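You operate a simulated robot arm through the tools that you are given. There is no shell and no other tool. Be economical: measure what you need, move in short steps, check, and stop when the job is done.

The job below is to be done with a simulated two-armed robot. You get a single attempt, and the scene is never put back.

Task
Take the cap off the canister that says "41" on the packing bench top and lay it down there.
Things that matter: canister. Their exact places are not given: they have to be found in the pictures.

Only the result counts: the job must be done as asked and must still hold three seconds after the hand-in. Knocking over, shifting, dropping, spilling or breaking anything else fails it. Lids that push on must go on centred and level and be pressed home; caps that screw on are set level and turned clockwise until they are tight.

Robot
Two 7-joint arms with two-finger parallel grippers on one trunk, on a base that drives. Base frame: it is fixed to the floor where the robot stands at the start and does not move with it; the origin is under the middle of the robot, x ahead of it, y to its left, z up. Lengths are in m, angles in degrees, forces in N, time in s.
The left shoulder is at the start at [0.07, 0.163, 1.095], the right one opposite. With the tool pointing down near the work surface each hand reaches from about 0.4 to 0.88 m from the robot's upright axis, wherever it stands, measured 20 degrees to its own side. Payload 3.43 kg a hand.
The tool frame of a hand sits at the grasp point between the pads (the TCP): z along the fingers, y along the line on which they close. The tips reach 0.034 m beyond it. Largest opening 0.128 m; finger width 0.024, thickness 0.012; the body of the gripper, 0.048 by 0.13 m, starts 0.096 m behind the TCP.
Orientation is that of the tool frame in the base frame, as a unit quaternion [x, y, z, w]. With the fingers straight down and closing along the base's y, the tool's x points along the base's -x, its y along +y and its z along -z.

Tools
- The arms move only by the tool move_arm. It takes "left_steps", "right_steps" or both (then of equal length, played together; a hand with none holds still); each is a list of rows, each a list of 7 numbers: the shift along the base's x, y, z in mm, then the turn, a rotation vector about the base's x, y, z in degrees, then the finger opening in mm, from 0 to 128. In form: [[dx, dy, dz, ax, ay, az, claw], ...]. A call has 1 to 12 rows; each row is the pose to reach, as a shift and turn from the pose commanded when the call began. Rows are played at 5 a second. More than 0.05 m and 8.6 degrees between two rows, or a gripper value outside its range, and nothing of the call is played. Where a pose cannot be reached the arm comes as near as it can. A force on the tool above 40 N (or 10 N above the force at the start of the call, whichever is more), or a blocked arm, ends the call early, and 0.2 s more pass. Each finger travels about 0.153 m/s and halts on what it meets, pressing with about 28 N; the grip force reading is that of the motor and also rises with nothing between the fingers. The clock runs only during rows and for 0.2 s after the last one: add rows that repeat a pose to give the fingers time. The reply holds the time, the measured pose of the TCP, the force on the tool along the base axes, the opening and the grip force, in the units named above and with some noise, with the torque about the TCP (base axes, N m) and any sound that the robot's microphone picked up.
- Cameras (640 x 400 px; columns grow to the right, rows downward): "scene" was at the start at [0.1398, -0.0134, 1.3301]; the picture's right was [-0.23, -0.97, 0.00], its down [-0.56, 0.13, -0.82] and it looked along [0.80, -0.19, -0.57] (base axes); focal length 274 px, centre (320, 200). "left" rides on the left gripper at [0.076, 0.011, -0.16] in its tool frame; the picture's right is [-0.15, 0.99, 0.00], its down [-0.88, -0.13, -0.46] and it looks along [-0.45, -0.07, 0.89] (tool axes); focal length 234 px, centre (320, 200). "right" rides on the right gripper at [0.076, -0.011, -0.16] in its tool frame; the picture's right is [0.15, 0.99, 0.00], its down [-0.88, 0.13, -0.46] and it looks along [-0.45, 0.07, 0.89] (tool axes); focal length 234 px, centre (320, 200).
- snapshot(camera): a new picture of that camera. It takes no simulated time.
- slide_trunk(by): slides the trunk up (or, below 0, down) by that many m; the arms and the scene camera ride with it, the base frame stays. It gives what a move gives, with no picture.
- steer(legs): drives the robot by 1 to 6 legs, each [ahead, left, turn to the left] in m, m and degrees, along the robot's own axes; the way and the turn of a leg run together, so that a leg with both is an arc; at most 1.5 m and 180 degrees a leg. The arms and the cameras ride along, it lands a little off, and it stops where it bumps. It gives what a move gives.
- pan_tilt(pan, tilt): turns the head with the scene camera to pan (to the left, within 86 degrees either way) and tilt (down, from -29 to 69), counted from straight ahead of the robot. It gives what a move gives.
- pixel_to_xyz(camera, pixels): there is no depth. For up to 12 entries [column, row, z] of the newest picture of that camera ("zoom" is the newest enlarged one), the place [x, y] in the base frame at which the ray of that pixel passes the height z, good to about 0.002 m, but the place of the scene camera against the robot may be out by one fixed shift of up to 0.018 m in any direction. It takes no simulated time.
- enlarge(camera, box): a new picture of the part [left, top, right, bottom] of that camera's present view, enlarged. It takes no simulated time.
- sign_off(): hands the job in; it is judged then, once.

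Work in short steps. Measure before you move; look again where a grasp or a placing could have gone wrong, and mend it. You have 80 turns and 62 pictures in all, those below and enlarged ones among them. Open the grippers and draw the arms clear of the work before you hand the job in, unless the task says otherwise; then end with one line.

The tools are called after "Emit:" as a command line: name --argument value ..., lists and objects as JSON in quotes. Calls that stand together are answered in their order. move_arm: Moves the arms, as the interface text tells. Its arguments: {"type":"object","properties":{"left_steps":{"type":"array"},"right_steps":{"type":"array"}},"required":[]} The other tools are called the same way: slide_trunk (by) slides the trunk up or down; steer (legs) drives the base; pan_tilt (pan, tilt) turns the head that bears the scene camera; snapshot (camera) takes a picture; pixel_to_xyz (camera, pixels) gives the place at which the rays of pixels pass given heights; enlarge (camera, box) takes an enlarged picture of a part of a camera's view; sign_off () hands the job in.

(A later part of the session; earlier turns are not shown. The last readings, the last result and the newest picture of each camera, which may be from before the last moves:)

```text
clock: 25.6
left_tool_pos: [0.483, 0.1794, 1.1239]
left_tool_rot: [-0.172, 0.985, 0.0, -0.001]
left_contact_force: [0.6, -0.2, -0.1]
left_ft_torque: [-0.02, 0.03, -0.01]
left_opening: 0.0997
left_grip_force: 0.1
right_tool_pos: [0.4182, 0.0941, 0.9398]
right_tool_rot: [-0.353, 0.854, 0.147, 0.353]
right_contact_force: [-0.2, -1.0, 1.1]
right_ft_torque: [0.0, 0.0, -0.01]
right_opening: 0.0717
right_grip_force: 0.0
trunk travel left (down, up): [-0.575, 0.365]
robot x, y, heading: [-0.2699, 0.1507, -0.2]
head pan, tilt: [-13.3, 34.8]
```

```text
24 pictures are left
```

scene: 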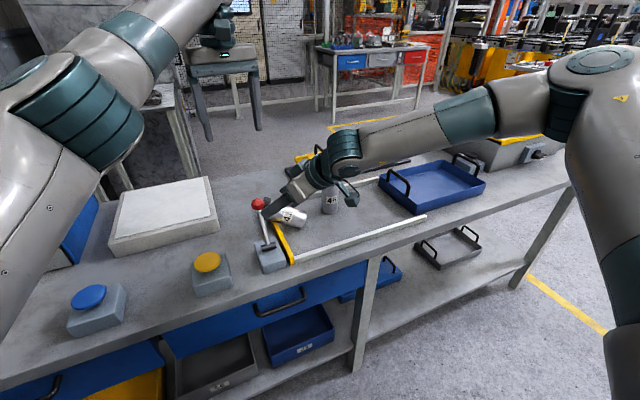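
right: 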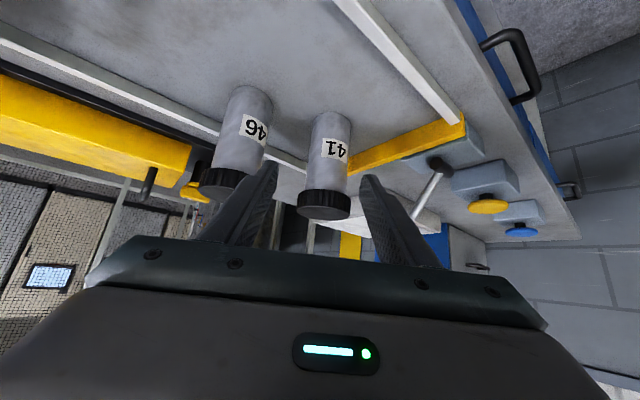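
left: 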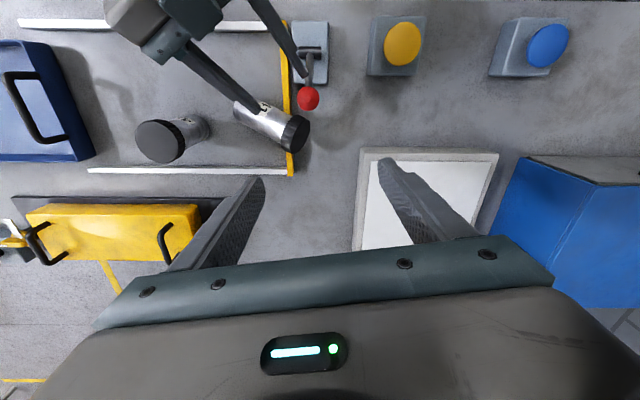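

The canister got tipped against the yellow rail. I enlarge to see exactly how it lies and where the right fingers and lever are.

Emit:
enlarge --camera "left" --box '[120, 0, 340, 190]'

Emit:
enlarge --camera "scene" --box '[230, 130, 370, 280]'

```text
2.11 times, centred on (230, 95) of left
```

zoom: 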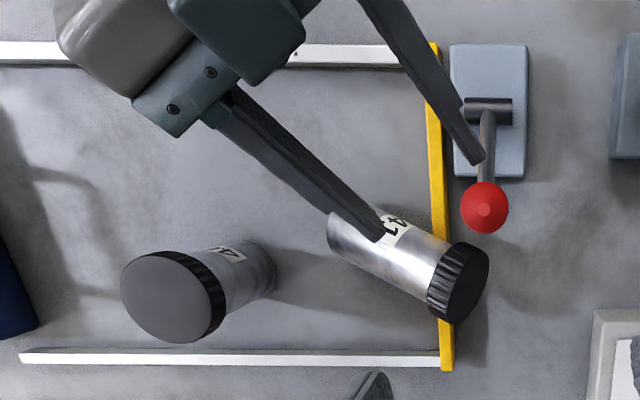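

```text
2.67 times, centred on (300, 205) of scene
```

zoom: 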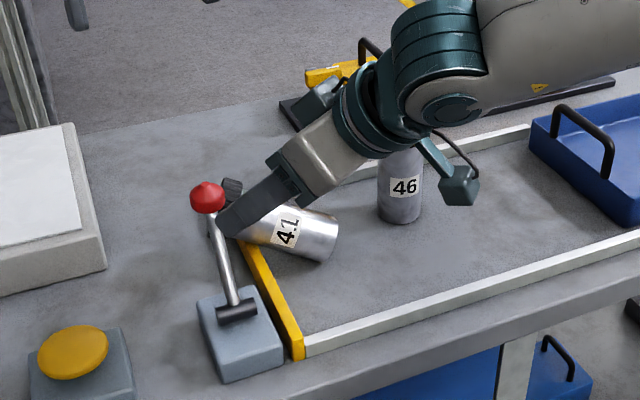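

The canister leans on the yellow rail with its cap overhanging; the lever looks unmoved. I first raise the right hand straight up, then retreat it away from lever and canister.

Emit:
move_arm --right_steps '[[0, 0, 10, 0, 0, 0, 72], [0, 0, 25, 0, 0, 0, 72], [0, 0, 50, 0, 0, 0, 72], [-5, -10, 80, 0, 0, 0, 72], [-20, -35, 110, 0, 0, 0, 72], [-40, -70, 120, 0, 0, 0, 72], [-60, -105, 120, 0, 0, 0, 72], [-80, -140, 120, 0, 0, 0, 72], [-90, -180, 120, 0, 0, 0, 72]]'

Emit:
snapshot --camera "left"

```text
clock: 27.6
left_tool_pos: [0.4831, 0.1766, 1.1242]
left_tool_rot: [-0.172, 0.985, 0.002, -0.001]
left_contact_force: [-0.3, -1.1, -0.8]
left_ft_torque: [0.04, -0.05, -0.01]
left_opening: 0.1004
left_grip_force: 0.1
right_tool_pos: [0.3282, -0.0873, 1.0589]
right_tool_rot: [-0.352, 0.854, 0.149, 0.353]
right_contact_force: [-0.5, 0.1, 0.3]
right_ft_torque: [0.06, 0.01, 0.03]
right_opening: 0.072
right_grip_force: 0.1
trunk travel left (down, up): [-0.575, 0.365]
robot x, y, heading: [-0.2693, 0.1524, -0.1]
head pan, tilt: [-13.3, 34.8]
```

```text
21 pictures are left
```

left: 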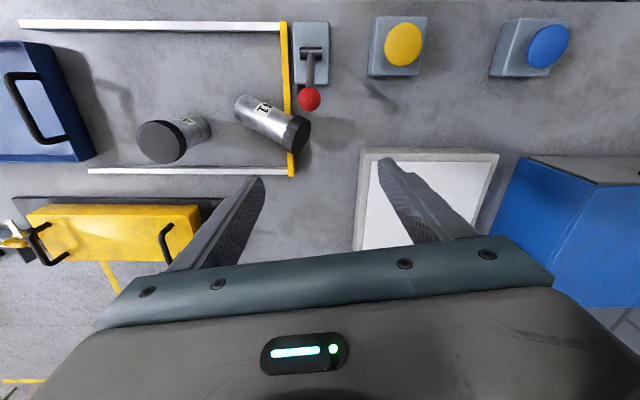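

The canister lies stably, base end at (245,107), cap at (296,133), across the rail. I measure these points at likely heights.

Emit:
pixel_to_xyz --camera "left" --pixels '[[245, 107, 0.825], [296, 133, 0.86], [284, 127, 0.86], [296, 133, 0.88], [286, 60, 0.83], [291, 172, 0.83], [278, 115, 0.86], [279, 141, 0.86], [245, 107, 0.84], [310, 98, 0.93], [264, 117, 0.84]]'

Emit:
enlarge --camera "left" --box '[210, 70, 340, 170]'

Emit:
enlarge --camera "scene" --box '[220, 160, 360, 270]'

```text
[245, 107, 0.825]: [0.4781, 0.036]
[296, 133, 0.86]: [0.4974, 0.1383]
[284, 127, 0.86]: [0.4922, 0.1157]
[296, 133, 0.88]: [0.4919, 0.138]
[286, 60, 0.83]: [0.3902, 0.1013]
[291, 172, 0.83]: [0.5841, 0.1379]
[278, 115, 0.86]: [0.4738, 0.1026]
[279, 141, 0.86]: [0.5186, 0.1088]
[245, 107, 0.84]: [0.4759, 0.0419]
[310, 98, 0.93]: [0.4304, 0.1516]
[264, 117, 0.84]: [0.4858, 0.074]
```

```text
4.00 times, centred on (275, 120) of left
```

zoom: 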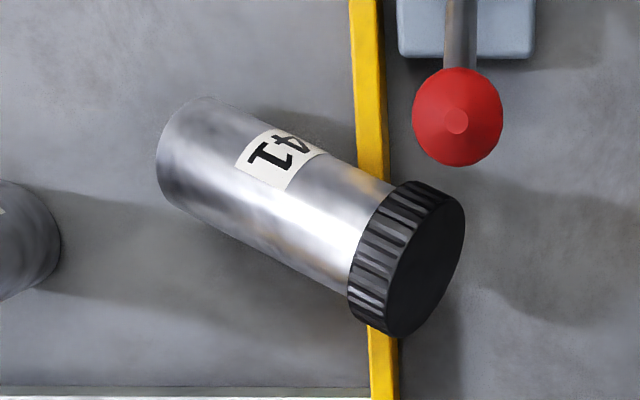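

```text
3.64 times, centred on (290, 215) of scene
```

zoom: 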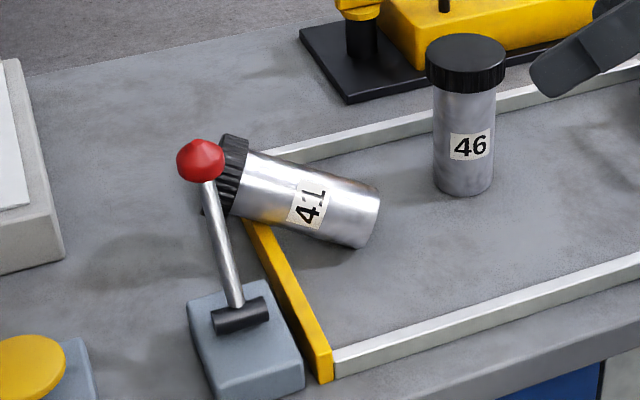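

The canister's axis runs nearly along y (about (0.2, 0.98)), tilted ≈19°. The right hand can grip the body from above here and then swing it upright, ending exactly in a body hold from the right side; so I level the right hand first and move the left hand away.

Emit:
move_arm --right_steps '[[0, 0, 15, -5.3, 5.3, 0, 80], [0, 0, 30, -10.6, 10.6, 0, 80], [0, 0, 45, -15.9, 15.9, 0, 80], [0, 0, 60, -21.2, 21.2, 0, 80], [0, 0, 60, -26.5, 26.5, 0, 80], [0, 0, 60, -31.8, 31.8, 0, 80], [0, 0, 60, -31.8, 31.8, 0, 80]]' --left_steps '[[0, 20, 20, 0, 0, 0, 100], [0, 50, 40, 0, 0, 0, 100], [0, 80, 60, 0, 0, 0, 100], [0, 110, 70, 0, 0, 0, 100], [0, 140, 70, 0, 0, 0, 100], [0, 160, 70, 0, 0, 0, 100], [0, 160, 70, 0, 0, 0, 100]]'

```text
clock: 29.2
left_tool_pos: [0.4835, 0.3379, 1.1953]
left_tool_rot: [-0.172, 0.985, 0.001, -0.002]
left_contact_force: [-0.1, -1.4, 0.1]
left_ft_torque: [0.02, 0.0, 0.0]
left_opening: 0.1002
left_grip_force: 0.0
right_tool_pos: [0.3265, -0.0863, 1.1199]
right_tool_rot: [-0.381, 0.925, 0.001, -0.001]
right_contact_force: [0.4, 0.0, 0.1]
right_ft_torque: [0.0, 0.0, 0.02]
right_opening: 0.0798
right_grip_force: 0.0
trunk travel left (down, up): [-0.575, 0.365]
robot x, y, heading: [-0.2699, 0.1518, -0.2]
head pan, tilt: [-13.3, 34.8]
```

Right hand is vertical with 45° yaw. Now I yaw it a further 33.5° and move it above the canister body (0.488, 0.087), staying high.

Emit:
move_arm --right_steps '[[20, 20, 0, 0, 0, 6.7, 76], [50, 45, 0, 0, 0, 13.4, 76], [80, 75, 0, 0, 0, 20.1, 76], [110, 105, 0, 0, 0, 26.8, 76], [135, 140, 0, 0, 0, 33.5, 76], [161, 173, 0, 0, 0, 33.5, 76], [161, 173, -40, 0, 0, 33.5, 76], [161, 173, -80, 0, 0, 33.5, 76], [161, 173, -80, 0, 0, 33.5, 76]]'

Emit:
snapshot --camera "right"

```text
clock: 31.2
left_tool_pos: [0.483, 0.3387, 1.1936]
left_tool_rot: [-0.171, 0.985, 0.001, -0.001]
left_contact_force: [0.4, 0.2, 0.1]
left_ft_torque: [-0.03, 0.0, 0.04]
left_opening: 0.1
left_grip_force: 0.1
right_tool_pos: [0.2261, 0.0302, 1.0387]
right_tool_rot: [-0.609, 0.793, -0.011, 0.011]
right_contact_force: [-0.5, 0.3, 0.1]
right_ft_torque: [0.0, -0.03, 0.0]
right_opening: 0.0758
right_grip_force: 0.2
right hand out of reach, approached as far as the arm can: row 1, 2, 3, 4, 5, 6, 7, 8, 9
trunk travel left (down, up): [-0.575, 0.365]
robot x, y, heading: [-0.2712, 0.1526, -0.2]
head pan, tilt: [-13.3, 34.8]
```

```text
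18 pictures are left
```

right: 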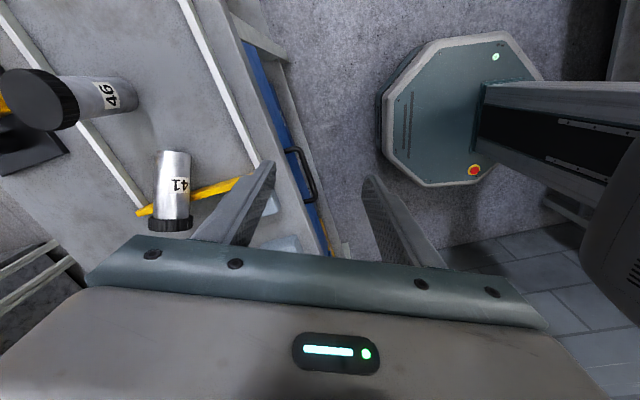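

The right wrist cannot yaw that far with the tool down. Left mirror plan: the left hand grips the body from above (its wrist turns freely to +yaw), turns it in the air so the cap points forward, and tips it upright. Both hands are clear at z>1.0, so I first drive the base back right 0.15 m.

Emit:
steer --legs '[[0, -0.15, 0]]'

```text
clock: 32.6
left_tool_pos: [0.4829, 0.1888, 1.1929]
left_tool_rot: [-0.173, 0.985, 0.001, -0.001]
left_contact_force: [0.1, -0.2, 0.3]
left_ft_torque: [0.0, -0.02, 0.0]
left_opening: 0.1
left_grip_force: 0.0
right_tool_pos: [0.2265, -0.1195, 1.0393]
right_tool_rot: [-0.608, 0.794, -0.012, 0.012]
right_contact_force: [-0.4, -0.5, 0.2]
right_ft_torque: [-0.02, 0.03, 0.0]
right_opening: 0.076
right_grip_force: 0.2
trunk travel left (down, up): [-0.575, 0.365]
robot x, y, heading: [-0.2658, -0.001, -0.1]
head pan, tilt: [-13.3, 34.8]
```

Now I yaw the left hand +58.5° above the work while returning the right hand to its neutral orientation, out to the right.

Emit:
move_arm --left_steps '[[0, 0, 0, 0, 0, 6.5, 90], [0, -10, 0, 0, 0, 13, 90], [0, -20, 0, 0, 0, 19.5, 90], [0, -30, 0, 0, 0, 26, 80], [0, -40, 0, 0, 0, 32.5, 76], [0, -50, 0, 0, 0, 39, 76], [3, -60, 0, 0, 0, 45.5, 76], [5, -75, 0, 0, 0, 52, 76], [5, -90, 0, 0, 0, 58.5, 76], [5, -102, -30, 0, 0, 58.5, 76], [5, -102, -70, 0, 0, 58.5, 76], [5, -102, -70, 0, 0, 58.5, 76]]' --right_steps '[[0, -10, 10, 0, 0, -7, 76], [5, -20, 20, 0, 0, -14, 76], [10, -30, 30, 0, 0, -21, 76], [15, -40, 40, 0, 0, -28, 76], [20, -50, 50, 0, 0, -35, 90], [30, -60, 60, 0, 0, -42, 100], [40, -75, 70, 0, 0, -49, 100], [50, -90, 80, 0, 0, -56, 100], [60, -105, 90, 0, 0, -63, 100], [75, -115, 100, 0, 0, -70, 100], [90, -115, 110, 0, 0, -75, 100], [90, -115, 110, 0, 0, -75, 100]]'

Emit:
snapshot --camera "left"

```text
clock: 35.2
left_tool_pos: [0.4859, 0.086, 1.1272]
left_tool_rot: [-0.632, 0.775, -0.001, -0.001]
left_contact_force: [-0.6, -1.2, 0.7]
left_ft_torque: [0.05, -0.04, -0.02]
left_opening: 0.0761
left_grip_force: 0.2
left hand out of reach, approached as far as the arm can: row 7, 8, 9
right_tool_pos: [0.315, -0.2359, 1.1494]
right_tool_rot: [0.002, 1.0, -0.015, 0.002]
right_contact_force: [-0.3, 0.2, 0.6]
right_ft_torque: [0.06, -0.01, -0.01]
right_opening: 0.1
right_grip_force: 0.1
trunk travel left (down, up): [-0.575, 0.365]
robot x, y, heading: [-0.2678, 0.0004, -0.0]
head pan, tilt: [-13.3, 34.8]
```

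```text
17 pictures are left
```

left: 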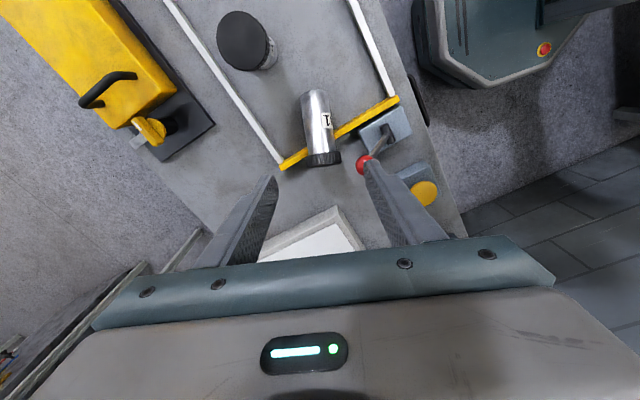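

Pose reached at yaw ≈78°. I measure the canister's axis and the finger clearance from this view: base end (314,97), cap (323,158).

Emit:
pixel_to_xyz --camera "left" --pixels '[[314, 98, 0.83], [318, 125, 0.845], [322, 152, 0.86], [304, 125, 0.845], [332, 122, 0.845], [364, 164, 0.93], [285, 163, 0.83], [395, 100, 0.83]]'

Emit:
enlarge --camera "left" --box '[250, 70, 410, 190]'

```text
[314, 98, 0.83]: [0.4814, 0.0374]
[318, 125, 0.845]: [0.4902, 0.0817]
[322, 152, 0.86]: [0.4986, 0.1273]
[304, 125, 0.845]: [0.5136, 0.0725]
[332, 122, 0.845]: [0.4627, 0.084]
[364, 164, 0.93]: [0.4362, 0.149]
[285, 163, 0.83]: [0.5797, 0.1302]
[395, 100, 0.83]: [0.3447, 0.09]
```

```text
3.33 times, centred on (330, 130) of left
```

zoom: 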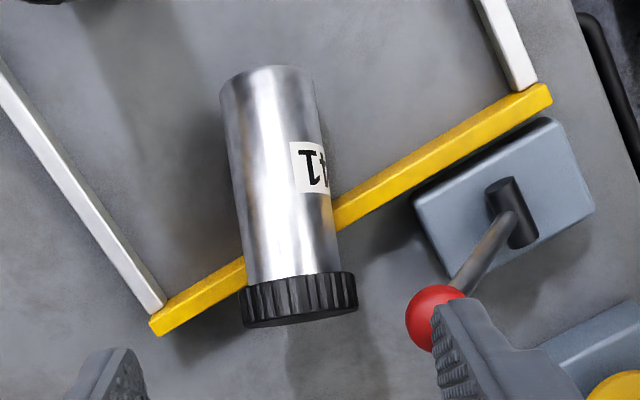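

Axis passes (0.490, 0.081, 0.845), direction (0.19, 0.98); body ≈50 mm wide. Finger path clears the lever ball (0.436,0.149). I descend to TCP z≈0.857.

Emit:
move_arm --left_steps '[[4, -6, -45, 0, 0, 0, 76], [4, -6, -90, 0, 0, 0, 76], [4, -6, -135, 0, 0, 0, 76], [4, -6, -180, 0, 0, 0, 76], [4, -6, -220, 0, 0, 0, 76], [4, -6, -245, 0, 0, 0, 76], [4, -6, -260, 0, 0, 0, 76], [4, -6, -270, 0, 0, 0, 76], [4, -6, -270, 0, 0, 0, 76]]'

Emit:
snapshot --camera "left"

```text
clock: 37.2
left_tool_pos: [0.4914, 0.0804, 0.8538]
left_tool_rot: [-0.632, 0.775, -0.001, -0.001]
left_contact_force: [0.6, -0.1, -0.4]
left_ft_torque: [0.0, 0.0, 0.0]
left_opening: 0.076
left_grip_force: 0.0
right_tool_pos: [0.316, -0.2348, 1.1501]
right_tool_rot: [0.0, 1.0, -0.015, 0.002]
right_contact_force: [-0.7, 0.4, 0.7]
right_ft_torque: [-0.03, -0.01, -0.03]
right_opening: 0.0999
right_grip_force: 0.1
trunk travel left (down, up): [-0.575, 0.365]
robot x, y, heading: [-0.266, -0.0027, -0.0]
head pan, tilt: [-13.3, 34.8]
```

```text
15 pictures are left
```

left: 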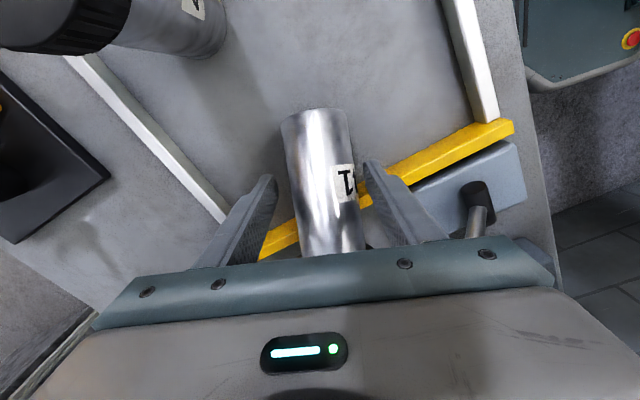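

The body lies between the fingers, no contact forces. I close on it and lift 20 mm to test.

Emit:
move_arm --left_steps '[[0, 0, 0, 0, 0, 0, 60], [0, 0, 0, 0, 0, 0, 48], [0, 0, 0, 0, 0, 0, 38], [0, 0, 0, 0, 0, 0, 30], [0, 0, 5, 0, 0, 0, 30], [0, 0, 20, 0, 0, 0, 30], [0, 0, 50, 0, 0, 0, 30], [0, 0, 90, 0, 0, 0, 30], [0, 0, 130, 0, 0, 0, 30], [0, 0, 170, 0, 0, 0, 30], [0, 0, 200, 0, 0, 0, 30], [0, 0, 200, 0, 0, 0, 30]]'

Emit:
snapshot --camera "scene"

```text
clock: 39.8
left_tool_pos: [0.4931, 0.0816, 1.0541]
left_tool_rot: [-0.632, 0.775, 0.001, -0.003]
left_contact_force: [1.0, 0.0, -3.0]
left_ft_torque: [-0.03, 0.04, 0.01]
left_opening: 0.0476
left_grip_force: 28.0
right_tool_pos: [0.3176, -0.234, 1.1491]
right_tool_rot: [0.0, 1.0, -0.016, 0.001]
right_contact_force: [0.1, -0.2, 0.4]
right_ft_torque: [0.02, 0.01, 0.0]
right_opening: 0.0999
right_grip_force: 0.1
trunk travel left (down, up): [-0.575, 0.365]
robot x, y, heading: [-0.2702, -0.0001, 0.2]
head pan, tilt: [-13.3, 34.8]
```

```text
14 pictures are left
```

scene: 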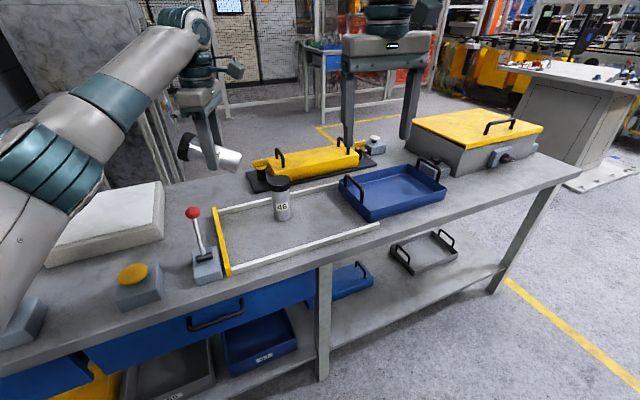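

The left hand firmly holds the body at mid-length (47.6 mm, −3 N). I now yaw it −78° so the cap points forward, moving to about (0.40, 0.14, 1.08).

Emit:
move_arm --left_steps '[[-8, 5, 3, 0, 0, -7.1, 30], [-16, 10, 6, 0, 0, -14.2, 30], [-24, 15, 9, 0, 0, -21.3, 30], [-32, 20, 12, 0, 0, -28.4, 30], [-40, 25, 15, 0, 0, -35.5, 30], [-48, 30, 18, 0, 0, -42.6, 30], [-56, 35, 21, 0, 0, -49.7, 30], [-64, 40, 24, 0, 0, -56.8, 30], [-72, 45, 26, 0, 0, -63.9, 30], [-80, 50, 26, 0, 0, -71, 30], [-93, 58, 26, 0, 0, -78, 30], [-93, 58, 26, 0, 0, -78, 30]]'

```text
clock: 42.4
left_tool_pos: [0.3998, 0.139, 1.0803]
left_tool_rot: [-0.002, 1.0, 0.001, -0.002]
left_contact_force: [-0.1, 0.2, -4.4]
left_ft_torque: [0.01, -0.02, 0.01]
left_opening: 0.0478
left_grip_force: 27.9
right_tool_pos: [0.3161, -0.2351, 1.1472]
right_tool_rot: [0.0, 1.0, -0.016, 0.002]
right_contact_force: [-0.3, -1.1, -1.3]
right_ft_torque: [-0.02, 0.05, -0.01]
right_opening: 0.0999
right_grip_force: 0.1
trunk travel left (down, up): [-0.575, 0.365]
robot x, y, heading: [-0.2714, 0.0008, -0.0]
head pan, tilt: [-13.3, 34.8]
```

Now I pitch the hand by −70° about y to bring the cap up and the canister upright.

Emit:
move_arm --left_steps '[[0, 0, 0, 0, -7, 0, 30], [0, 0, 0, 0, -14, 0, 30], [0, 0, 0, 0, -21, 0, 30], [0, 0, 0, 0, -28, 0, 30], [0, 0, 0, 0, -35, 0, 30], [0, 0, 0, 0, -42, 0, 30], [0, 0, 0, 0, -49, 0, 30], [0, 0, 0, 0, -56, 0, 30], [0, 0, 0, 0, -63, 0, 30], [0, 0, 0, 0, -70, 0, 30], [0, 0, 0, 0, -70, 0, 30]]'

Emit:
snapshot --camera "scene"

```text
clock: 44.8
left_tool_pos: [0.3984, 0.1397, 1.081]
left_tool_rot: [-0.003, 0.819, -0.001, 0.573]
left_contact_force: [0.4, 0.3, -2.9]
left_ft_torque: [0.03, 0.07, -0.01]
left_opening: 0.0475
left_grip_force: 27.6
right_tool_pos: [0.3176, -0.2352, 1.1484]
right_tool_rot: [0.0, 1.0, -0.015, 0.001]
right_contact_force: [0.1, 0.4, -0.4]
right_ft_torque: [0.01, -0.02, -0.01]
right_opening: 0.1001
right_grip_force: 0.0
trunk travel left (down, up): [-0.575, 0.365]
robot x, y, heading: [-0.2701, -0.0003, 0.2]
head pan, tilt: [-13.3, 34.8]
```

```text
13 pictures are left
```

scene: 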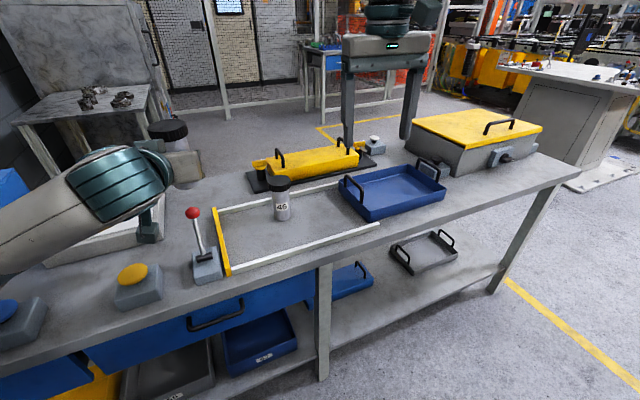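

The full pitch was reached; the cap points up at (168,128). I enlarge to check the tilt.

Emit:
enlarge --camera "scene" --box '[110, 90, 230, 190]'

Emit:
pixel_to_xyz --camera "scene" --pixels '[[168, 128, 1.14], [168, 128, 1.16], [148, 128, 1.15], [188, 128, 1.15]]'

```text
4.00 times, centred on (170, 140) of scene
```

zoom: 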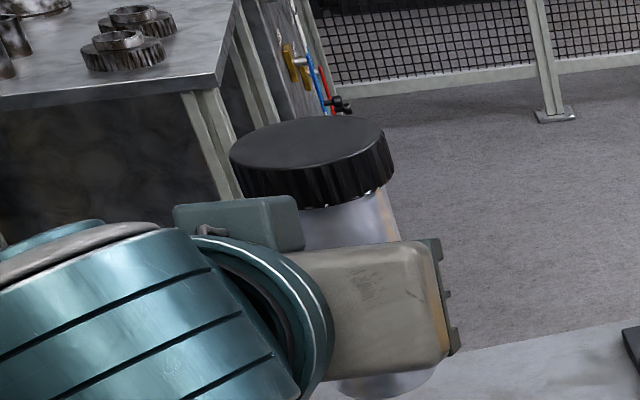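

```text
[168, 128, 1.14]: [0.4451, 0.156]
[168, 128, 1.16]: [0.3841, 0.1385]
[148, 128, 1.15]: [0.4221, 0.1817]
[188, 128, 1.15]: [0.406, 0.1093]
```

The canister is upright within a few degrees, held by its body in the air. I bring the right hand high over the cap (~(0.40,0.14)), yawed −48° to leave room for counter-clockwise turning.

Emit:
move_arm --right_steps '[[0, 0, 40, 0, 0, -4, 100], [0, 0, 80, 0, 0, -8, 100], [0, 0, 120, 0, 0, -12, 100], [10, 40, 125, 0, 0, -16, 100], [20, 80, 125, 0, 0, -20, 100], [30, 120, 125, 0, 0, -24, 100], [40, 160, 125, 0, 0, -28, 100], [50, 205, 125, 0, 0, -32, 100], [60, 250, 125, 0, 0, -36, 100], [70, 295, 125, 0, 0, -40, 100], [80, 335, 125, 0, 0, -44, 100], [85, 374, 125, 0, 0, -48, 100]]'

Emit:
snapshot --camera "right"

```text
clock: 47.4
left_tool_pos: [0.4005, 0.1387, 1.0801]
left_tool_rot: [-0.003, 0.82, -0.001, 0.572]
left_contact_force: [-0.5, 0.2, -2.5]
left_ft_torque: [0.04, 0.03, -0.01]
left_opening: 0.0478
left_grip_force: 27.8
right_tool_pos: [0.2618, -0.1892, 1.2155]
right_tool_rot: [0.405, 0.914, -0.015, -0.006]
right_contact_force: [0.4, -0.7, 0.1]
right_ft_torque: [0.02, -0.05, -0.01]
right_opening: 0.0998
right_grip_force: 0.0
right hand out of reach, approached as far as the arm can: row 3, 4, 5, 6, 7, 8, 9, 10, 11, 12
trunk travel left (down, up): [-0.575, 0.365]
robot x, y, heading: [-0.2709, -0.0023, 0.1]
head pan, tilt: [-13.3, 34.8]
```

```text
11 pictures are left
```

right: 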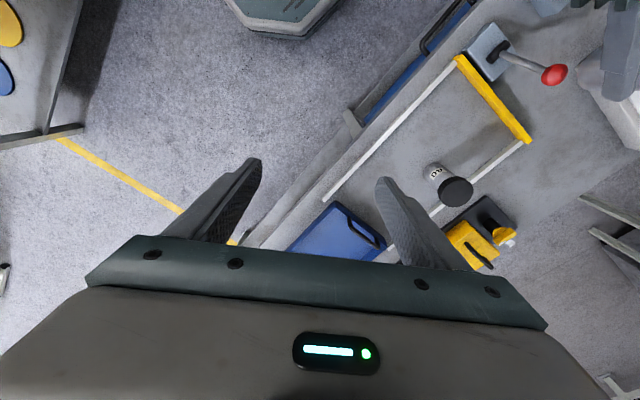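

The right hand cannot hold tool-down that high. I bring the canister lower and more central with the left hand, to about (0.42, 0.06, 0.95), staying clear of the lever and rails.

Emit:
move_arm --left_steps '[[5, -20, 0, 0, 0, 0, 30], [10, -45, -10, 0, 0, 0, 30], [20, -70, -30, 0, 0, 0, 30], [20, -80, -65, 0, 0, 0, 30], [20, -80, -100, 0, 0, 0, 30], [20, -80, -130, 0, 0, 0, 30], [20, -80, -130, 0, 0, 0, 30]]' --right_steps '[[0, 0, 0, 0, 0, 5, 100], [0, 0, 0, 0, 0, 10, 100], [5, 0, -10, 0, 0, 15, 100], [15, 0, -25, 0, 0, 20, 100], [30, 0, -45, 0, 0, 20, 100], [50, 0, -65, 0, 0, 20, 100], [70, 0, -80, 0, 0, 20, 100]]'

```text
clock: 49.0
left_tool_pos: [0.4188, 0.0584, 0.9495]
left_tool_rot: [-0.003, 0.82, -0.001, 0.573]
left_contact_force: [0.1, -0.6, -3.8]
left_ft_torque: [-0.01, 0.04, 0.01]
left_opening: 0.0478
left_grip_force: 27.7
right_tool_pos: [0.318, -0.1933, 1.1367]
right_tool_rot: [0.242, 0.97, -0.016, -0.002]
right_contact_force: [-0.5, -0.4, 0.3]
right_ft_torque: [0.0, -0.04, -0.03]
right_opening: 0.1
right_grip_force: 0.0
right hand out of reach, approached as far as the arm can: row 7
trunk travel left (down, up): [-0.575, 0.365]
robot x, y, heading: [-0.267, 0.0013, -0.2]
head pan, tilt: [-13.3, 34.8]
```

Left fully reached. Now the right hand goes over the cap at about (0.427, 0.058, 1.10).

Emit:
move_arm --right_steps '[[10, 30, -5, 0, 0, 0, 100], [25, 70, -10, 0, 0, 0, 100], [45, 110, -15, 0, 0, 0, 100], [65, 150, -20, 0, 0, 0, 100], [85, 190, -25, 0, 0, 0, 100], [100, 225, -30, 0, 0, 0, 100], [109, 251, -35, 0, 0, 0, 100], [109, 251, -35, 0, 0, 0, 100]]'

Emit:
snapshot --camera "right"

```text
clock: 50.8
left_tool_pos: [0.4193, 0.0597, 0.9509]
left_tool_rot: [-0.002, 0.82, -0.002, 0.573]
left_contact_force: [0.8, -0.2, -3.5]
left_ft_torque: [0.02, 0.02, -0.01]
left_opening: 0.0477
left_grip_force: 28.0
right_tool_pos: [0.3053, -0.1693, 1.0852]
right_tool_rot: [0.242, 0.97, -0.015, -0.002]
right_contact_force: [0.0, -0.2, -0.3]
right_ft_torque: [-0.04, 0.0, -0.03]
right_opening: 0.0999
right_grip_force: 0.0
right hand out of reach, approached as far as the arm can: row 1, 2, 3, 4, 5, 6, 7, 8
trunk travel left (down, up): [-0.575, 0.365]
robot x, y, heading: [-0.2693, 0.002, 0.1]
head pan, tilt: [-13.3, 34.8]
```

```text
10 pictures are left
```

right: 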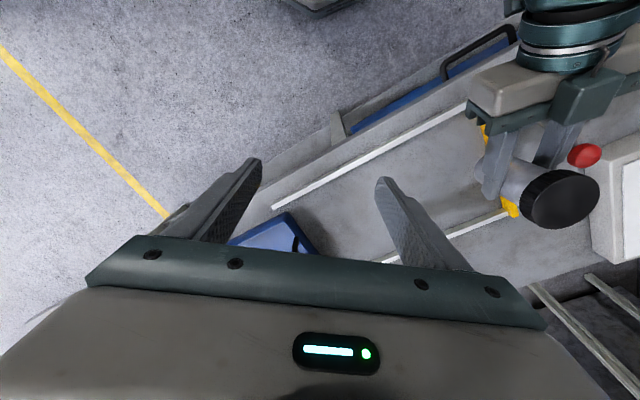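

The right arm is limited with negative yaw. I turn it to about +12° yaw and try again to advance.

Emit:
move_arm --right_steps '[[0, 0, 5, 0, 0, 8, 100], [0, 0, 10, 0, 0, 16, 100], [0, 0, 15, 0, 0, 24, 100], [0, 0, 20, 0, 0, 32, 100], [0, 0, 25, 0, 0, 40, 100], [15, 40, 25, 0, 0, 40, 100], [40, 80, 25, 0, 0, 40, 100], [65, 120, 25, 0, 0, 40, 100], [90, 160, 25, 0, 0, 40, 100], [110, 195, 25, 0, 0, 40, 100], [122, 228, 25, 0, 0, 40, 100]]'

```text
clock: 53.2
left_tool_pos: [0.4185, 0.0589, 0.9496]
left_tool_rot: [-0.003, 0.821, -0.002, 0.572]
left_contact_force: [-0.7, 0.6, -3.8]
left_ft_torque: [0.01, 0.09, 0.04]
left_opening: 0.0481
left_grip_force: 28.3
right_tool_pos: [0.3076, -0.1741, 1.1101]
right_tool_rot: [-0.104, 0.994, -0.016, 0.004]
right_contact_force: [-0.1, 0.7, 0.0]
right_ft_torque: [0.03, 0.0, -0.01]
right_opening: 0.1
right_grip_force: 0.0
right hand out of reach, approached as far as the arm can: row 5, 6, 7, 8, 9, 10, 11
trunk travel left (down, up): [-0.575, 0.365]
robot x, y, heading: [-0.2662, -0.0011, -0.2]
head pan, tilt: [-13.3, 34.8]
```

Stuck regardless of yaw, so the arm's posture is the issue. The mirrored left pose was reachable, so I try resetting: back to the right/home area, then extending forward first and only then inward.

Emit:
move_arm --right_steps '[[0, -20, 20, 0, 0, -6, 100], [-15, -45, 40, 0, 0, -12, 100], [-45, -60, 43, 0, 0, -12, 100], [-80, -60, 43, 0, 0, -12, 100], [-110, -60, 43, 0, 0, -12, 100], [-110, -60, 43, 0, 0, -12, 100], [-75, -70, 30, 0, 0, -12, 100], [-35, -80, 10, 0, 0, -12, 100], [5, -80, -10, 0, 0, -12, 100], [45, -80, -20, 0, 0, -12, 100], [85, -80, -20, 0, 0, -12, 100], [120, -75, -20, 0, 0, -12, 100]]'

```text
clock: 55.8
left_tool_pos: [0.4177, 0.0584, 0.9497]
left_tool_rot: [-0.003, 0.82, -0.001, 0.573]
left_contact_force: [-0.3, -0.2, -3.0]
left_ft_torque: [0.02, 0.05, 0.01]
left_opening: 0.0477
left_grip_force: 28.2
right_tool_pos: [0.4138, -0.2618, 1.0817]
right_tool_rot: [0.0, 1.0, -0.015, 0.003]
right_contact_force: [-0.8, 0.4, 0.1]
right_ft_torque: [0.03, -0.02, -0.01]
right_opening: 0.0999
right_grip_force: 0.1
right hand out of reach, approached as far as the arm can: row 12
trunk travel left (down, up): [-0.575, 0.365]
robot x, y, heading: [-0.2668, 0.0024, -0.1]
head pan, tilt: [-13.3, 34.8]
```

Tool-down reach is better low down. I lower the canister to just above the table at about (0.445,0.05) with the left hand, and bring the right hand down to z≈1.02, then inward.

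Emit:
move_arm --left_steps '[[5, -2, 0, 0, 0, 0, 30], [15, -5, -10, 0, 0, 0, 30], [25, -8, -25, 0, 0, 0, 30], [25, -8, -45, 0, 0, 0, 30], [25, -8, -60, 0, 0, 0, 30], [25, -8, -70, 0, 0, 0, 30], [25, -8, -70, 0, 0, 0, 30], [25, -8, -70, 0, 0, 0, 30]]' --right_steps '[[0, 0, -15, 0, 0, 0, 100], [0, 0, -35, 0, 0, 0, 100], [0, 0, -60, 0, 0, 0, 100], [10, 30, -60, 0, 0, 0, 100], [15, 60, -60, 0, 0, 0, 100], [20, 95, -60, 0, 0, 0, 100], [25, 130, -60, 0, 0, 0, 100], [30, 165, -60, 0, 0, 0, 100]]'

```text
clock: 57.6
left_tool_pos: [0.4437, 0.05, 0.8798]
left_tool_rot: [-0.003, 0.821, -0.001, 0.572]
left_contact_force: [0.4, -0.9, -2.9]
left_ft_torque: [-0.05, 0.05, -0.02]
left_opening: 0.0476
left_grip_force: 28.3
right_tool_pos: [0.3733, -0.2015, 1.0182]
right_tool_rot: [0.0, 1.0, -0.014, 0.002]
right_contact_force: [0.5, 0.4, 0.7]
right_ft_torque: [0.02, -0.03, -0.02]
right_opening: 0.1002
right_grip_force: 0.0
right hand out of reach, approached as far as the arm can: row 4, 5, 6, 7, 8
trunk travel left (down, up): [-0.575, 0.365]
robot x, y, heading: [-0.2706, -0.0025, -0.1]
head pan, tilt: [-13.3, 34.8]
```

The right arm seems to be in a poor elbow posture since the large yaw excursion. I take one scene picture to see it.

Emit:
snapshot --camera "scene"

```text
9 pictures are left
```

scene: 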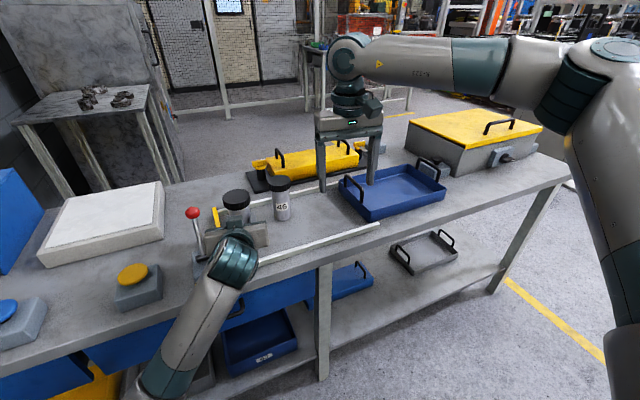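

The right hand works only toward its own side now, so I bring the canister to it: the left hand lifts it, yaws −42° and moves to about (0.36,−0.21), while the right hand rises out of the way.

Emit:
move_arm --left_steps '[[0, 0, 40, 0, 0, 0, 30], [0, 0, 80, 0, 0, 0, 30], [0, -20, 95, 0, 0, -5, 30], [-5, -45, 95, 0, 0, -10, 30], [-15, -75, 95, 0, 0, -16, 30], [-25, -105, 95, 0, 0, -22, 30], [-35, -135, 95, 0, 0, -28, 30], [-45, -165, 95, 0, 0, -34, 30], [-55, -190, 95, 0, 0, -38, 30], [-65, -215, 95, 0, 0, -42, 30], [-75, -240, 95, 0, 0, -42, 30], [-84, -260, 95, 0, 0, -42, 30]]' --right_steps '[[0, 0, 40, 0, 0, 0, 100], [-10, -10, 80, 0, 0, 0, 100], [-25, -30, 115, 0, 0, 0, 100], [-43, -44, 130, 0, 0, 0, 100], [-43, -44, 130, 0, 0, 0, 100], [-43, -44, 130, 0, 0, 0, 100], [-43, -44, 130, 0, 0, 0, 100], [-43, -44, 130, 0, 0, 0, 100], [-43, -44, 130, 0, 0, 0, 100], [-43, -44, 130, 0, 0, 0, 100], [-43, -44, 130, 0, 0, 0, 100], [-43, -44, 130, 0, 0, 0, 100]]'

```text
clock: 60.2
left_tool_pos: [0.3603, -0.2093, 0.9746]
left_tool_rot: [0.292, 0.766, -0.207, 0.534]
left_contact_force: [-0.2, 0.4, -3.6]
left_ft_torque: [0.06, 0.06, 0.0]
left_opening: 0.0477
left_grip_force: 28.1
right_tool_pos: [0.3313, -0.2475, 1.1488]
right_tool_rot: [0.0, 1.0, -0.016, 0.002]
right_contact_force: [-0.9, 0.3, -0.3]
right_ft_torque: [0.01, 0.01, 0.01]
right_opening: 0.1002
right_grip_force: 0.0
right hand out of reach, approached as far as the arm can: row 1
trunk travel left (down, up): [-0.575, 0.365]
robot x, y, heading: [-0.2684, -0.0029, -0.2]
head pan, tilt: [-13.3, 34.8]
```

Excellent: the left hand reached there completely. I look with the right camera to locate the cap.

Emit:
snapshot --camera "right"

Emit:
snapshot --camera "scene"

```text
8 pictures are left
```

right: 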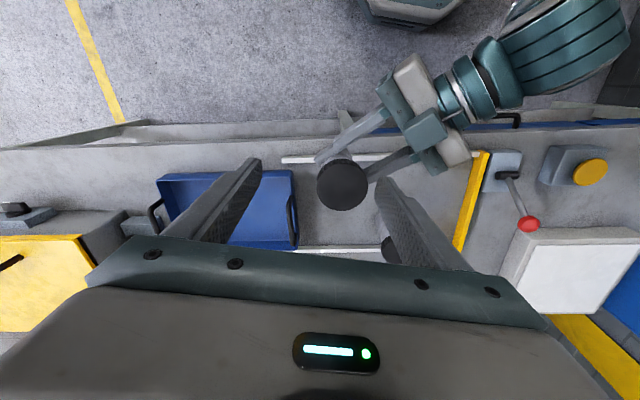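

```text
7 pictures are left
```

scene: 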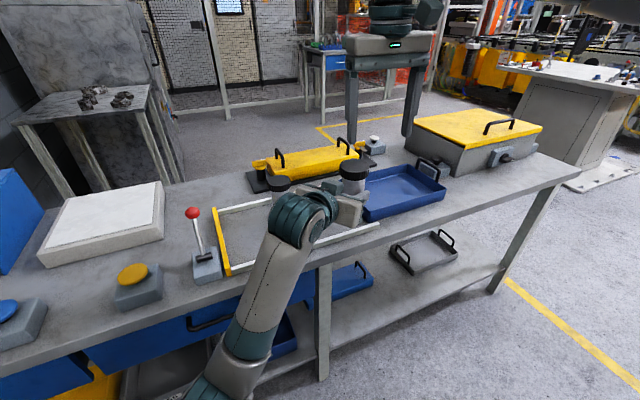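

The cap is at (343,185) in the right view. I get its place at likely heights and its apparent width to pin the height.

Emit:
pixel_to_xyz --camera "right" --pixels '[[343, 185, 1.03], [343, 185, 1.04], [343, 185, 1.05], [317, 185, 1.03], [369, 185, 1.03], [317, 185, 1.05], [369, 185, 1.05]]'

Emit:
pixel_to_xyz --camera "scene" --pixels '[[353, 170, 1.03], [353, 170, 1.05], [353, 170, 1.07]]'

```text
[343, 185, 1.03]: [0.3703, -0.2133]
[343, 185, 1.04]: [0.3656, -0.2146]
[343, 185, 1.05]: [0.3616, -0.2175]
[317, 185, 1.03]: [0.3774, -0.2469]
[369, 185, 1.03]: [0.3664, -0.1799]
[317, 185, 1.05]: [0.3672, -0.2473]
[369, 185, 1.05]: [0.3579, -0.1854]
```

```text
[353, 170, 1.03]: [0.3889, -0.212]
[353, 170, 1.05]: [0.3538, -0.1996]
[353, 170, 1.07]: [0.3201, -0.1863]
```

Cap centre ≈(0.366,−0.2145), top ≈1.04. I move the right hand above it, yaw −24°, and descend with 96 mm opening.

Emit:
move_arm --right_steps '[[12, 11, 0, 0, 0, -6, 100], [24, 22, 0, 0, 0, -12, 100], [35, 33, 0, 0, 0, -18, 100], [35, 33, -20, 0, 0, -24, 96], [35, 33, -45, 0, 0, -24, 96], [35, 33, -70, 0, 0, -24, 96], [35, 33, -85, 0, 0, -24, 96], [35, 33, -97, 0, 0, -24, 96], [35, 33, -97, 0, 0, -24, 96]]'

Emit:
snapshot --camera "right"

```text
clock: 62.2
left_tool_pos: [0.3593, -0.2095, 0.9754]
left_tool_rot: [0.292, 0.766, -0.207, 0.534]
left_contact_force: [0.1, 0.2, -2.5]
left_ft_torque: [0.02, 0.02, 0.03]
left_opening: 0.0481
left_grip_force: 27.7
right_tool_pos: [0.3644, -0.2138, 1.0513]
right_tool_rot: [0.208, 0.978, -0.015, -0.001]
right_contact_force: [1.2, 0.1, 0.6]
right_ft_torque: [0.01, -0.02, 0.01]
right_opening: 0.0961
right_grip_force: 0.0
right hand out of reach, approached as far as the arm can: row 3, 4, 5
trunk travel left (down, up): [-0.575, 0.365]
robot x, y, heading: [-0.2712, 0.0017, 0.0]
head pan, tilt: [-13.3, 34.8]
```

```text
6 pictures are left
```

right: 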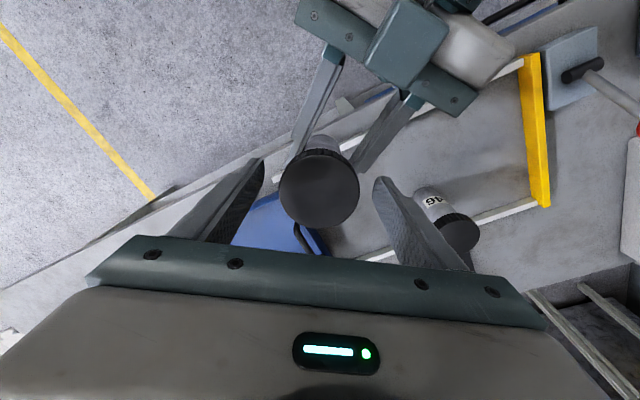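

The cap is centred between the fingers at (319,187), just like the first successful pinch. I close on it and turn counter-clockwise 32°.

Emit:
move_arm --right_steps '[[0, 0, 0, 0, 0, 0, 80], [0, 0, 0, 0, 0, 0, 66], [0, 0, 0, 0, 0, 0, 54], [0, 0, 0, 0, 0, 0, 45], [0, 0, 0, 0, 0, 5, 40], [0, 0, 0, 0, 0, 10, 40], [0, 0, 0, 0, 0, 16, 40], [0, 0, 0, 0, 0, 24, 40], [0, 0, 0, 0, 0, 32, 40], [0, 0, 0, 0, 0, 32, 40]]'

```text
clock: 64.4
left_tool_pos: [0.3611, -0.2087, 0.975]
left_tool_rot: [0.289, 0.768, -0.205, 0.534]
left_contact_force: [2.2, 21.0, -4.4]
left_ft_torque: [-0.68, -0.08, 0.2]
left_opening: 0.0477
left_grip_force: 27.8
right_tool_pos: [0.3655, -0.2154, 1.0507]
right_tool_rot: [-0.07, 0.997, -0.017, 0.003]
right_contact_force: [-1.3, -20.4, 0.7]
right_ft_torque: [-0.83, 0.22, -0.06]
right_opening: 0.0626
right_grip_force: 27.8
trunk travel left (down, up): [-0.575, 0.365]
robot x, y, heading: [-0.266, -0.0042, -0.2]
head pan, tilt: [-13.3, 34.8]
```

The cap turned with little torque, but a 20 N lateral force (y) built up; I shift the right hand −2 mm in y and continue turning to +64°.

Emit:
move_arm --right_steps '[[0, -1, 0, 0, 0, 0, 40], [0, -2, 0, 0, 0, 6, 40], [0, -2.5, 0, 0, 0, 13, 40], [0, -2.5, 0, 0, 0, 20, 40], [0, -2.5, 0, 0, 0, 27, 40], [0, -2.5, 0, 0, 0, 34, 40], [0, -2.5, 0, 0, 0, 34, 40]]'

Emit:
snapshot --camera "right"

```text
clock: 66.0
left_tool_pos: [0.3615, -0.2093, 0.9742]
left_tool_rot: [0.291, 0.767, -0.206, 0.534]
left_contact_force: [-0.1, 25.4, -6.1]
left_ft_torque: [-0.72, 0.16, 0.2]
left_opening: 0.048
left_grip_force: 27.7
right_tool_pos: [0.3649, -0.2168, 1.0517]
right_tool_rot: [-0.358, 0.934, -0.014, 0.005]
right_contact_force: [0.1, -25.9, 3.0]
right_ft_torque: [-1.1, -0.13, -0.06]
right_opening: 0.0623
right_grip_force: 28.1
trunk travel left (down, up): [-0.575, 0.365]
robot x, y, heading: [-0.2688, -0.0029, 0.2]
head pan, tilt: [-13.3, 34.8]
```

```text
5 pictures are left
```

right: 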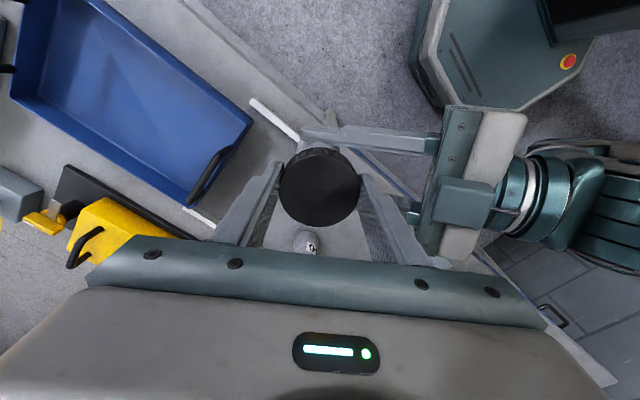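

The cap has been turned ≈66°; the lateral force is likely a slight axis misalignment, which re-gripping relieves. I open, rotate back −66°, and re-close.

Emit:
move_arm --right_steps '[[0, 0, 0, 0, 0, 0, 78], [0, 0, 0, 0, 0, 0, 88], [0, 1, 0, 0, 0, -8, 88], [0, 1, 0, 0, 0, -16, 88], [0, 1, 0, 0, 0, -24, 88], [0, 1, 0, 0, 0, -32, 88], [0, 1, 0, 0, 0, -40, 88], [0, 1, 0, 0, 0, -48, 88], [0, 1, 0, 0, 0, -56, 88], [0, 1, 0, 0, 0, -64, 88], [0, 1, 0, 0, 0, -64, 88]]'

```text
clock: 68.4
left_tool_pos: [0.3603, -0.2091, 0.9761]
left_tool_rot: [0.29, 0.767, -0.206, 0.534]
left_contact_force: [0.0, 0.0, -2.5]
left_ft_torque: [0.02, 0.04, -0.02]
left_opening: 0.0478
left_grip_force: 28.1
right_tool_pos: [0.3648, -0.2156, 1.051]
right_tool_rot: [0.191, 0.981, -0.016, -0.001]
right_contact_force: [-0.7, 0.6, -0.4]
right_ft_torque: [0.01, -0.02, -0.02]
right_opening: 0.088
right_grip_force: 0.0
trunk travel left (down, up): [-0.575, 0.365]
robot x, y, heading: [-0.2671, -0.0009, 0.1]
head pan, tilt: [-13.3, 34.8]
```

Forces are zero again. Close and turn another 64°.

Emit:
move_arm --right_steps '[[0, 0, 0, 0, 0, 0, 66], [0, 0, 0, 0, 0, 0, 50], [0, 0, 0, 0, 0, 0, 40], [0, 0, 0, 0, 0, 8, 40], [0, 0, 0, 0, 0, 16, 40], [0, 0, 0, 0, 0, 24, 40], [0, 0, 0, 0, 0, 32, 40], [0, 0, 0, 0, 0, 40, 40], [0, 0, 0, 0, 0, 48, 40], [0, 0, 0, 0, 0, 56, 40], [0, 0, 0, 0, 0, 64, 40], [0, 0, 0, 0, 0, 64, 40]]'

```text
clock: 71.0
left_tool_pos: [0.3601, -0.2091, 0.9753]
left_tool_rot: [0.291, 0.767, -0.207, 0.534]
left_contact_force: [-7.0, 12.5, -4.3]
left_ft_torque: [-0.07, -0.56, 0.1]
left_opening: 0.0477
left_grip_force: 27.7
right_tool_pos: [0.3653, -0.2156, 1.0505]
right_tool_rot: [-0.358, 0.934, -0.014, 0.007]
right_contact_force: [6.7, -14.0, 0.5]
right_ft_torque: [-0.98, 0.03, -0.07]
right_opening: 0.0626
right_grip_force: 27.9
trunk travel left (down, up): [-0.575, 0.365]
robot x, y, heading: [-0.273, -0.0021, -0.2]
head pan, tilt: [-13.3, 34.8]
```

About 130° in total. I test a gentle 3 mm pull up to see whether the cap is already free.

Emit:
move_arm --right_steps '[[0, 0, 1, 0, 0, 0, 40], [0, 0, 2, 0, 0, 0, 40], [0, 0, 3, 0, 0, 0, 40]]'

```text
clock: 71.8
left_tool_pos: [0.3591, -0.2099, 0.9767]
left_tool_rot: [0.291, 0.766, -0.207, 0.535]
left_contact_force: [-6.4, 15.9, 5.1]
left_ft_torque: [-0.62, -0.23, 0.06]
left_opening: 0.0477
left_grip_force: 28.2
right_tool_pos: [0.3651, -0.2156, 1.0545]
right_tool_rot: [-0.358, 0.933, -0.013, 0.006]
right_contact_force: [6.2, -16.7, -8.7]
right_ft_torque: [-0.65, -0.29, -0.06]
right_opening: 0.0626
right_grip_force: 27.9
trunk travel left (down, up): [-0.575, 0.365]
robot x, y, heading: [-0.2695, 0.0012, 0.1]
head pan, tilt: [-13.3, 34.8]
```

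Still threaded (pull rises to 8 N). I continue: open, rotate back, re-grip.

Emit:
move_arm --right_steps '[[0, 0, -2, 0, 0, 0, 76], [0, 0, -2, 0, 0, 0, 88], [0, 0, -2, 0, 0, -8.5, 88], [0, 0, -2, 0, 0, -17, 88], [0, 0, -2, 0, 0, -25.5, 88], [0, 0, -2, 0, 0, -34, 88], [0, 0, -2, 0, 0, -42.5, 88], [0, 0, -2, 0, 0, -51, 88], [0, 0, -2, 0, 0, -59.5, 88], [0, 0, -2, 0, 0, -68, 88], [0, 0, -2, 0, 0, -68, 66], [0, 0, -2, 0, 0, -68, 45]]'

Emit:
move_arm --right_steps '[[0, 0, 0, 0, 0, 0, 40], [0, 0, 0, 0, 0, 8.5, 40], [0, 0, 0, 0, 0, 17, 40], [0, 0, 0, 0, 0, 25.5, 40], [0, 0, 0, 0, 0, 34, 40], [0, 0, 0, 0, 0, 42.5, 40], [0, 0, 0, 0, 0, 51, 40], [0, 0, 0, 0, 0, 59.5, 40], [0, 0, 0, 0, 0, 68, 40], [0, 0, 1, 0, 0, 68, 40], [0, 0, 2, 0, 0, 68, 40]]'

```text
clock: 74.4
left_tool_pos: [0.3601, -0.2102, 0.9758]
left_tool_rot: [0.291, 0.766, -0.207, 0.534]
left_contact_force: [-1.8, -3.7, -3.8]
left_ft_torque: [0.17, -0.08, -0.06]
left_opening: 0.0479
left_grip_force: 28.2
right_tool_pos: [0.3649, -0.2142, 1.0517]
right_tool_rot: [0.225, 0.974, -0.016, -0.002]
right_contact_force: [2.9, 4.8, -0.1]
right_ft_torque: [0.14, -0.03, 0.01]
right_opening: 0.0628
right_grip_force: 28.8
trunk travel left (down, up): [-0.575, 0.365]
robot x, y, heading: [-0.2689, -0.0018, 0.0]
head pan, tilt: [-13.3, 34.8]
```

```text
clock: 76.8
left_tool_pos: [0.3593, -0.209, 0.9761]
left_tool_rot: [0.292, 0.765, -0.208, 0.535]
left_contact_force: [-1.0, 6.1, 1.7]
left_ft_torque: [0.46, 0.04, 0.07]
left_opening: 0.0477
left_grip_force: 28.1
right_tool_pos: [0.3642, -0.2159, 1.0529]
right_tool_rot: [-0.358, 0.933, -0.014, 0.007]
right_contact_force: [0.5, -6.0, -4.6]
right_ft_torque: [-0.97, -0.12, -0.02]
right_opening: 0.0632
right_grip_force: 28.7
trunk travel left (down, up): [-0.575, 0.365]
robot x, y, heading: [-0.273, -0.0013, -0.3]
head pan, tilt: [-13.3, 34.8]
```

About 200° now, the pull force is lower (4.6 N). One more identical cycle, following the cap upward slightly.

Emit:
move_arm --right_steps '[[0, 0, -1, 0, 0, 0, 76], [0, 0, -1, 0, 0, 0, 88], [0, 0, -1, 0, 0, -8.5, 88], [0, 0, -1, 0, 0, -17, 88], [0, 0, -1, 0, 0, -25.5, 88], [0, 0, -1, 0, 0, -34, 88], [0, 0, -1, 0, 0, -42.5, 88], [0, 0, -1, 0, 0, -51, 88], [0, 0, -1, 0, 0, -59.5, 88], [0, 0, -1, 0, 0, -68, 88], [0, 0, -1, 0, 0, -68, 66], [0, 0, -1, 0, 0, -68, 45]]'

Emit:
move_arm --right_steps '[[0, 0, 0, 0, 0, 0, 40], [0, 0, 0, 0, 0, 8.5, 40], [0, 0, 0, 0, 0, 17, 40], [0, 0, 0, 0, 0, 25.5, 40], [0, 0, 0, 0, 0, 34, 40], [0, 0, 0, 0, 0, 42.5, 40], [0, 0, 0, 0, 0, 51, 40], [0, 0, 0, 0, 0, 59.5, 40], [0, 0, 0, 0, 0, 68, 40], [0, 0, 1.5, 0, 0, 68, 40], [0, 0, 3, 0, 0, 68, 40]]'

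```text
clock: 79.4
left_tool_pos: [0.3604, -0.2105, 0.9769]
left_tool_rot: [0.291, 0.766, -0.207, 0.534]
left_contact_force: [-2.8, -6.2, -3.3]
left_ft_torque: [0.36, -0.14, -0.03]
left_opening: 0.0478
left_grip_force: 27.6
right_tool_pos: [0.3657, -0.2144, 1.0526]
right_tool_rot: [0.225, 0.974, -0.016, -0.002]
right_contact_force: [1.1, 6.6, 0.2]
right_ft_torque: [0.13, -0.01, -0.02]
right_opening: 0.0626
right_grip_force: 27.9
trunk travel left (down, up): [-0.575, 0.365]
robot x, y, heading: [-0.2699, -0.0002, -0.2]
head pan, tilt: [-13.3, 34.8]
```

```text
clock: 81.8
left_tool_pos: [0.3599, -0.2094, 0.9744]
left_tool_rot: [0.291, 0.767, -0.206, 0.534]
left_contact_force: [0.2, 0.8, -2.6]
left_ft_torque: [0.01, 0.01, -0.02]
left_opening: 0.0475
left_grip_force: 27.9
right_tool_pos: [0.3642, -0.2147, 1.0549]
right_tool_rot: [-0.359, 0.933, -0.014, 0.007]
right_contact_force: [-0.1, 0.5, -0.8]
right_ft_torque: [-0.03, 0.02, -0.01]
right_opening: 0.0623
right_grip_force: 27.7
trunk travel left (down, up): [-0.575, 0.365]
robot x, y, heading: [-0.2688, 0.0008, -0.2]
head pan, tilt: [-13.3, 34.8]
```

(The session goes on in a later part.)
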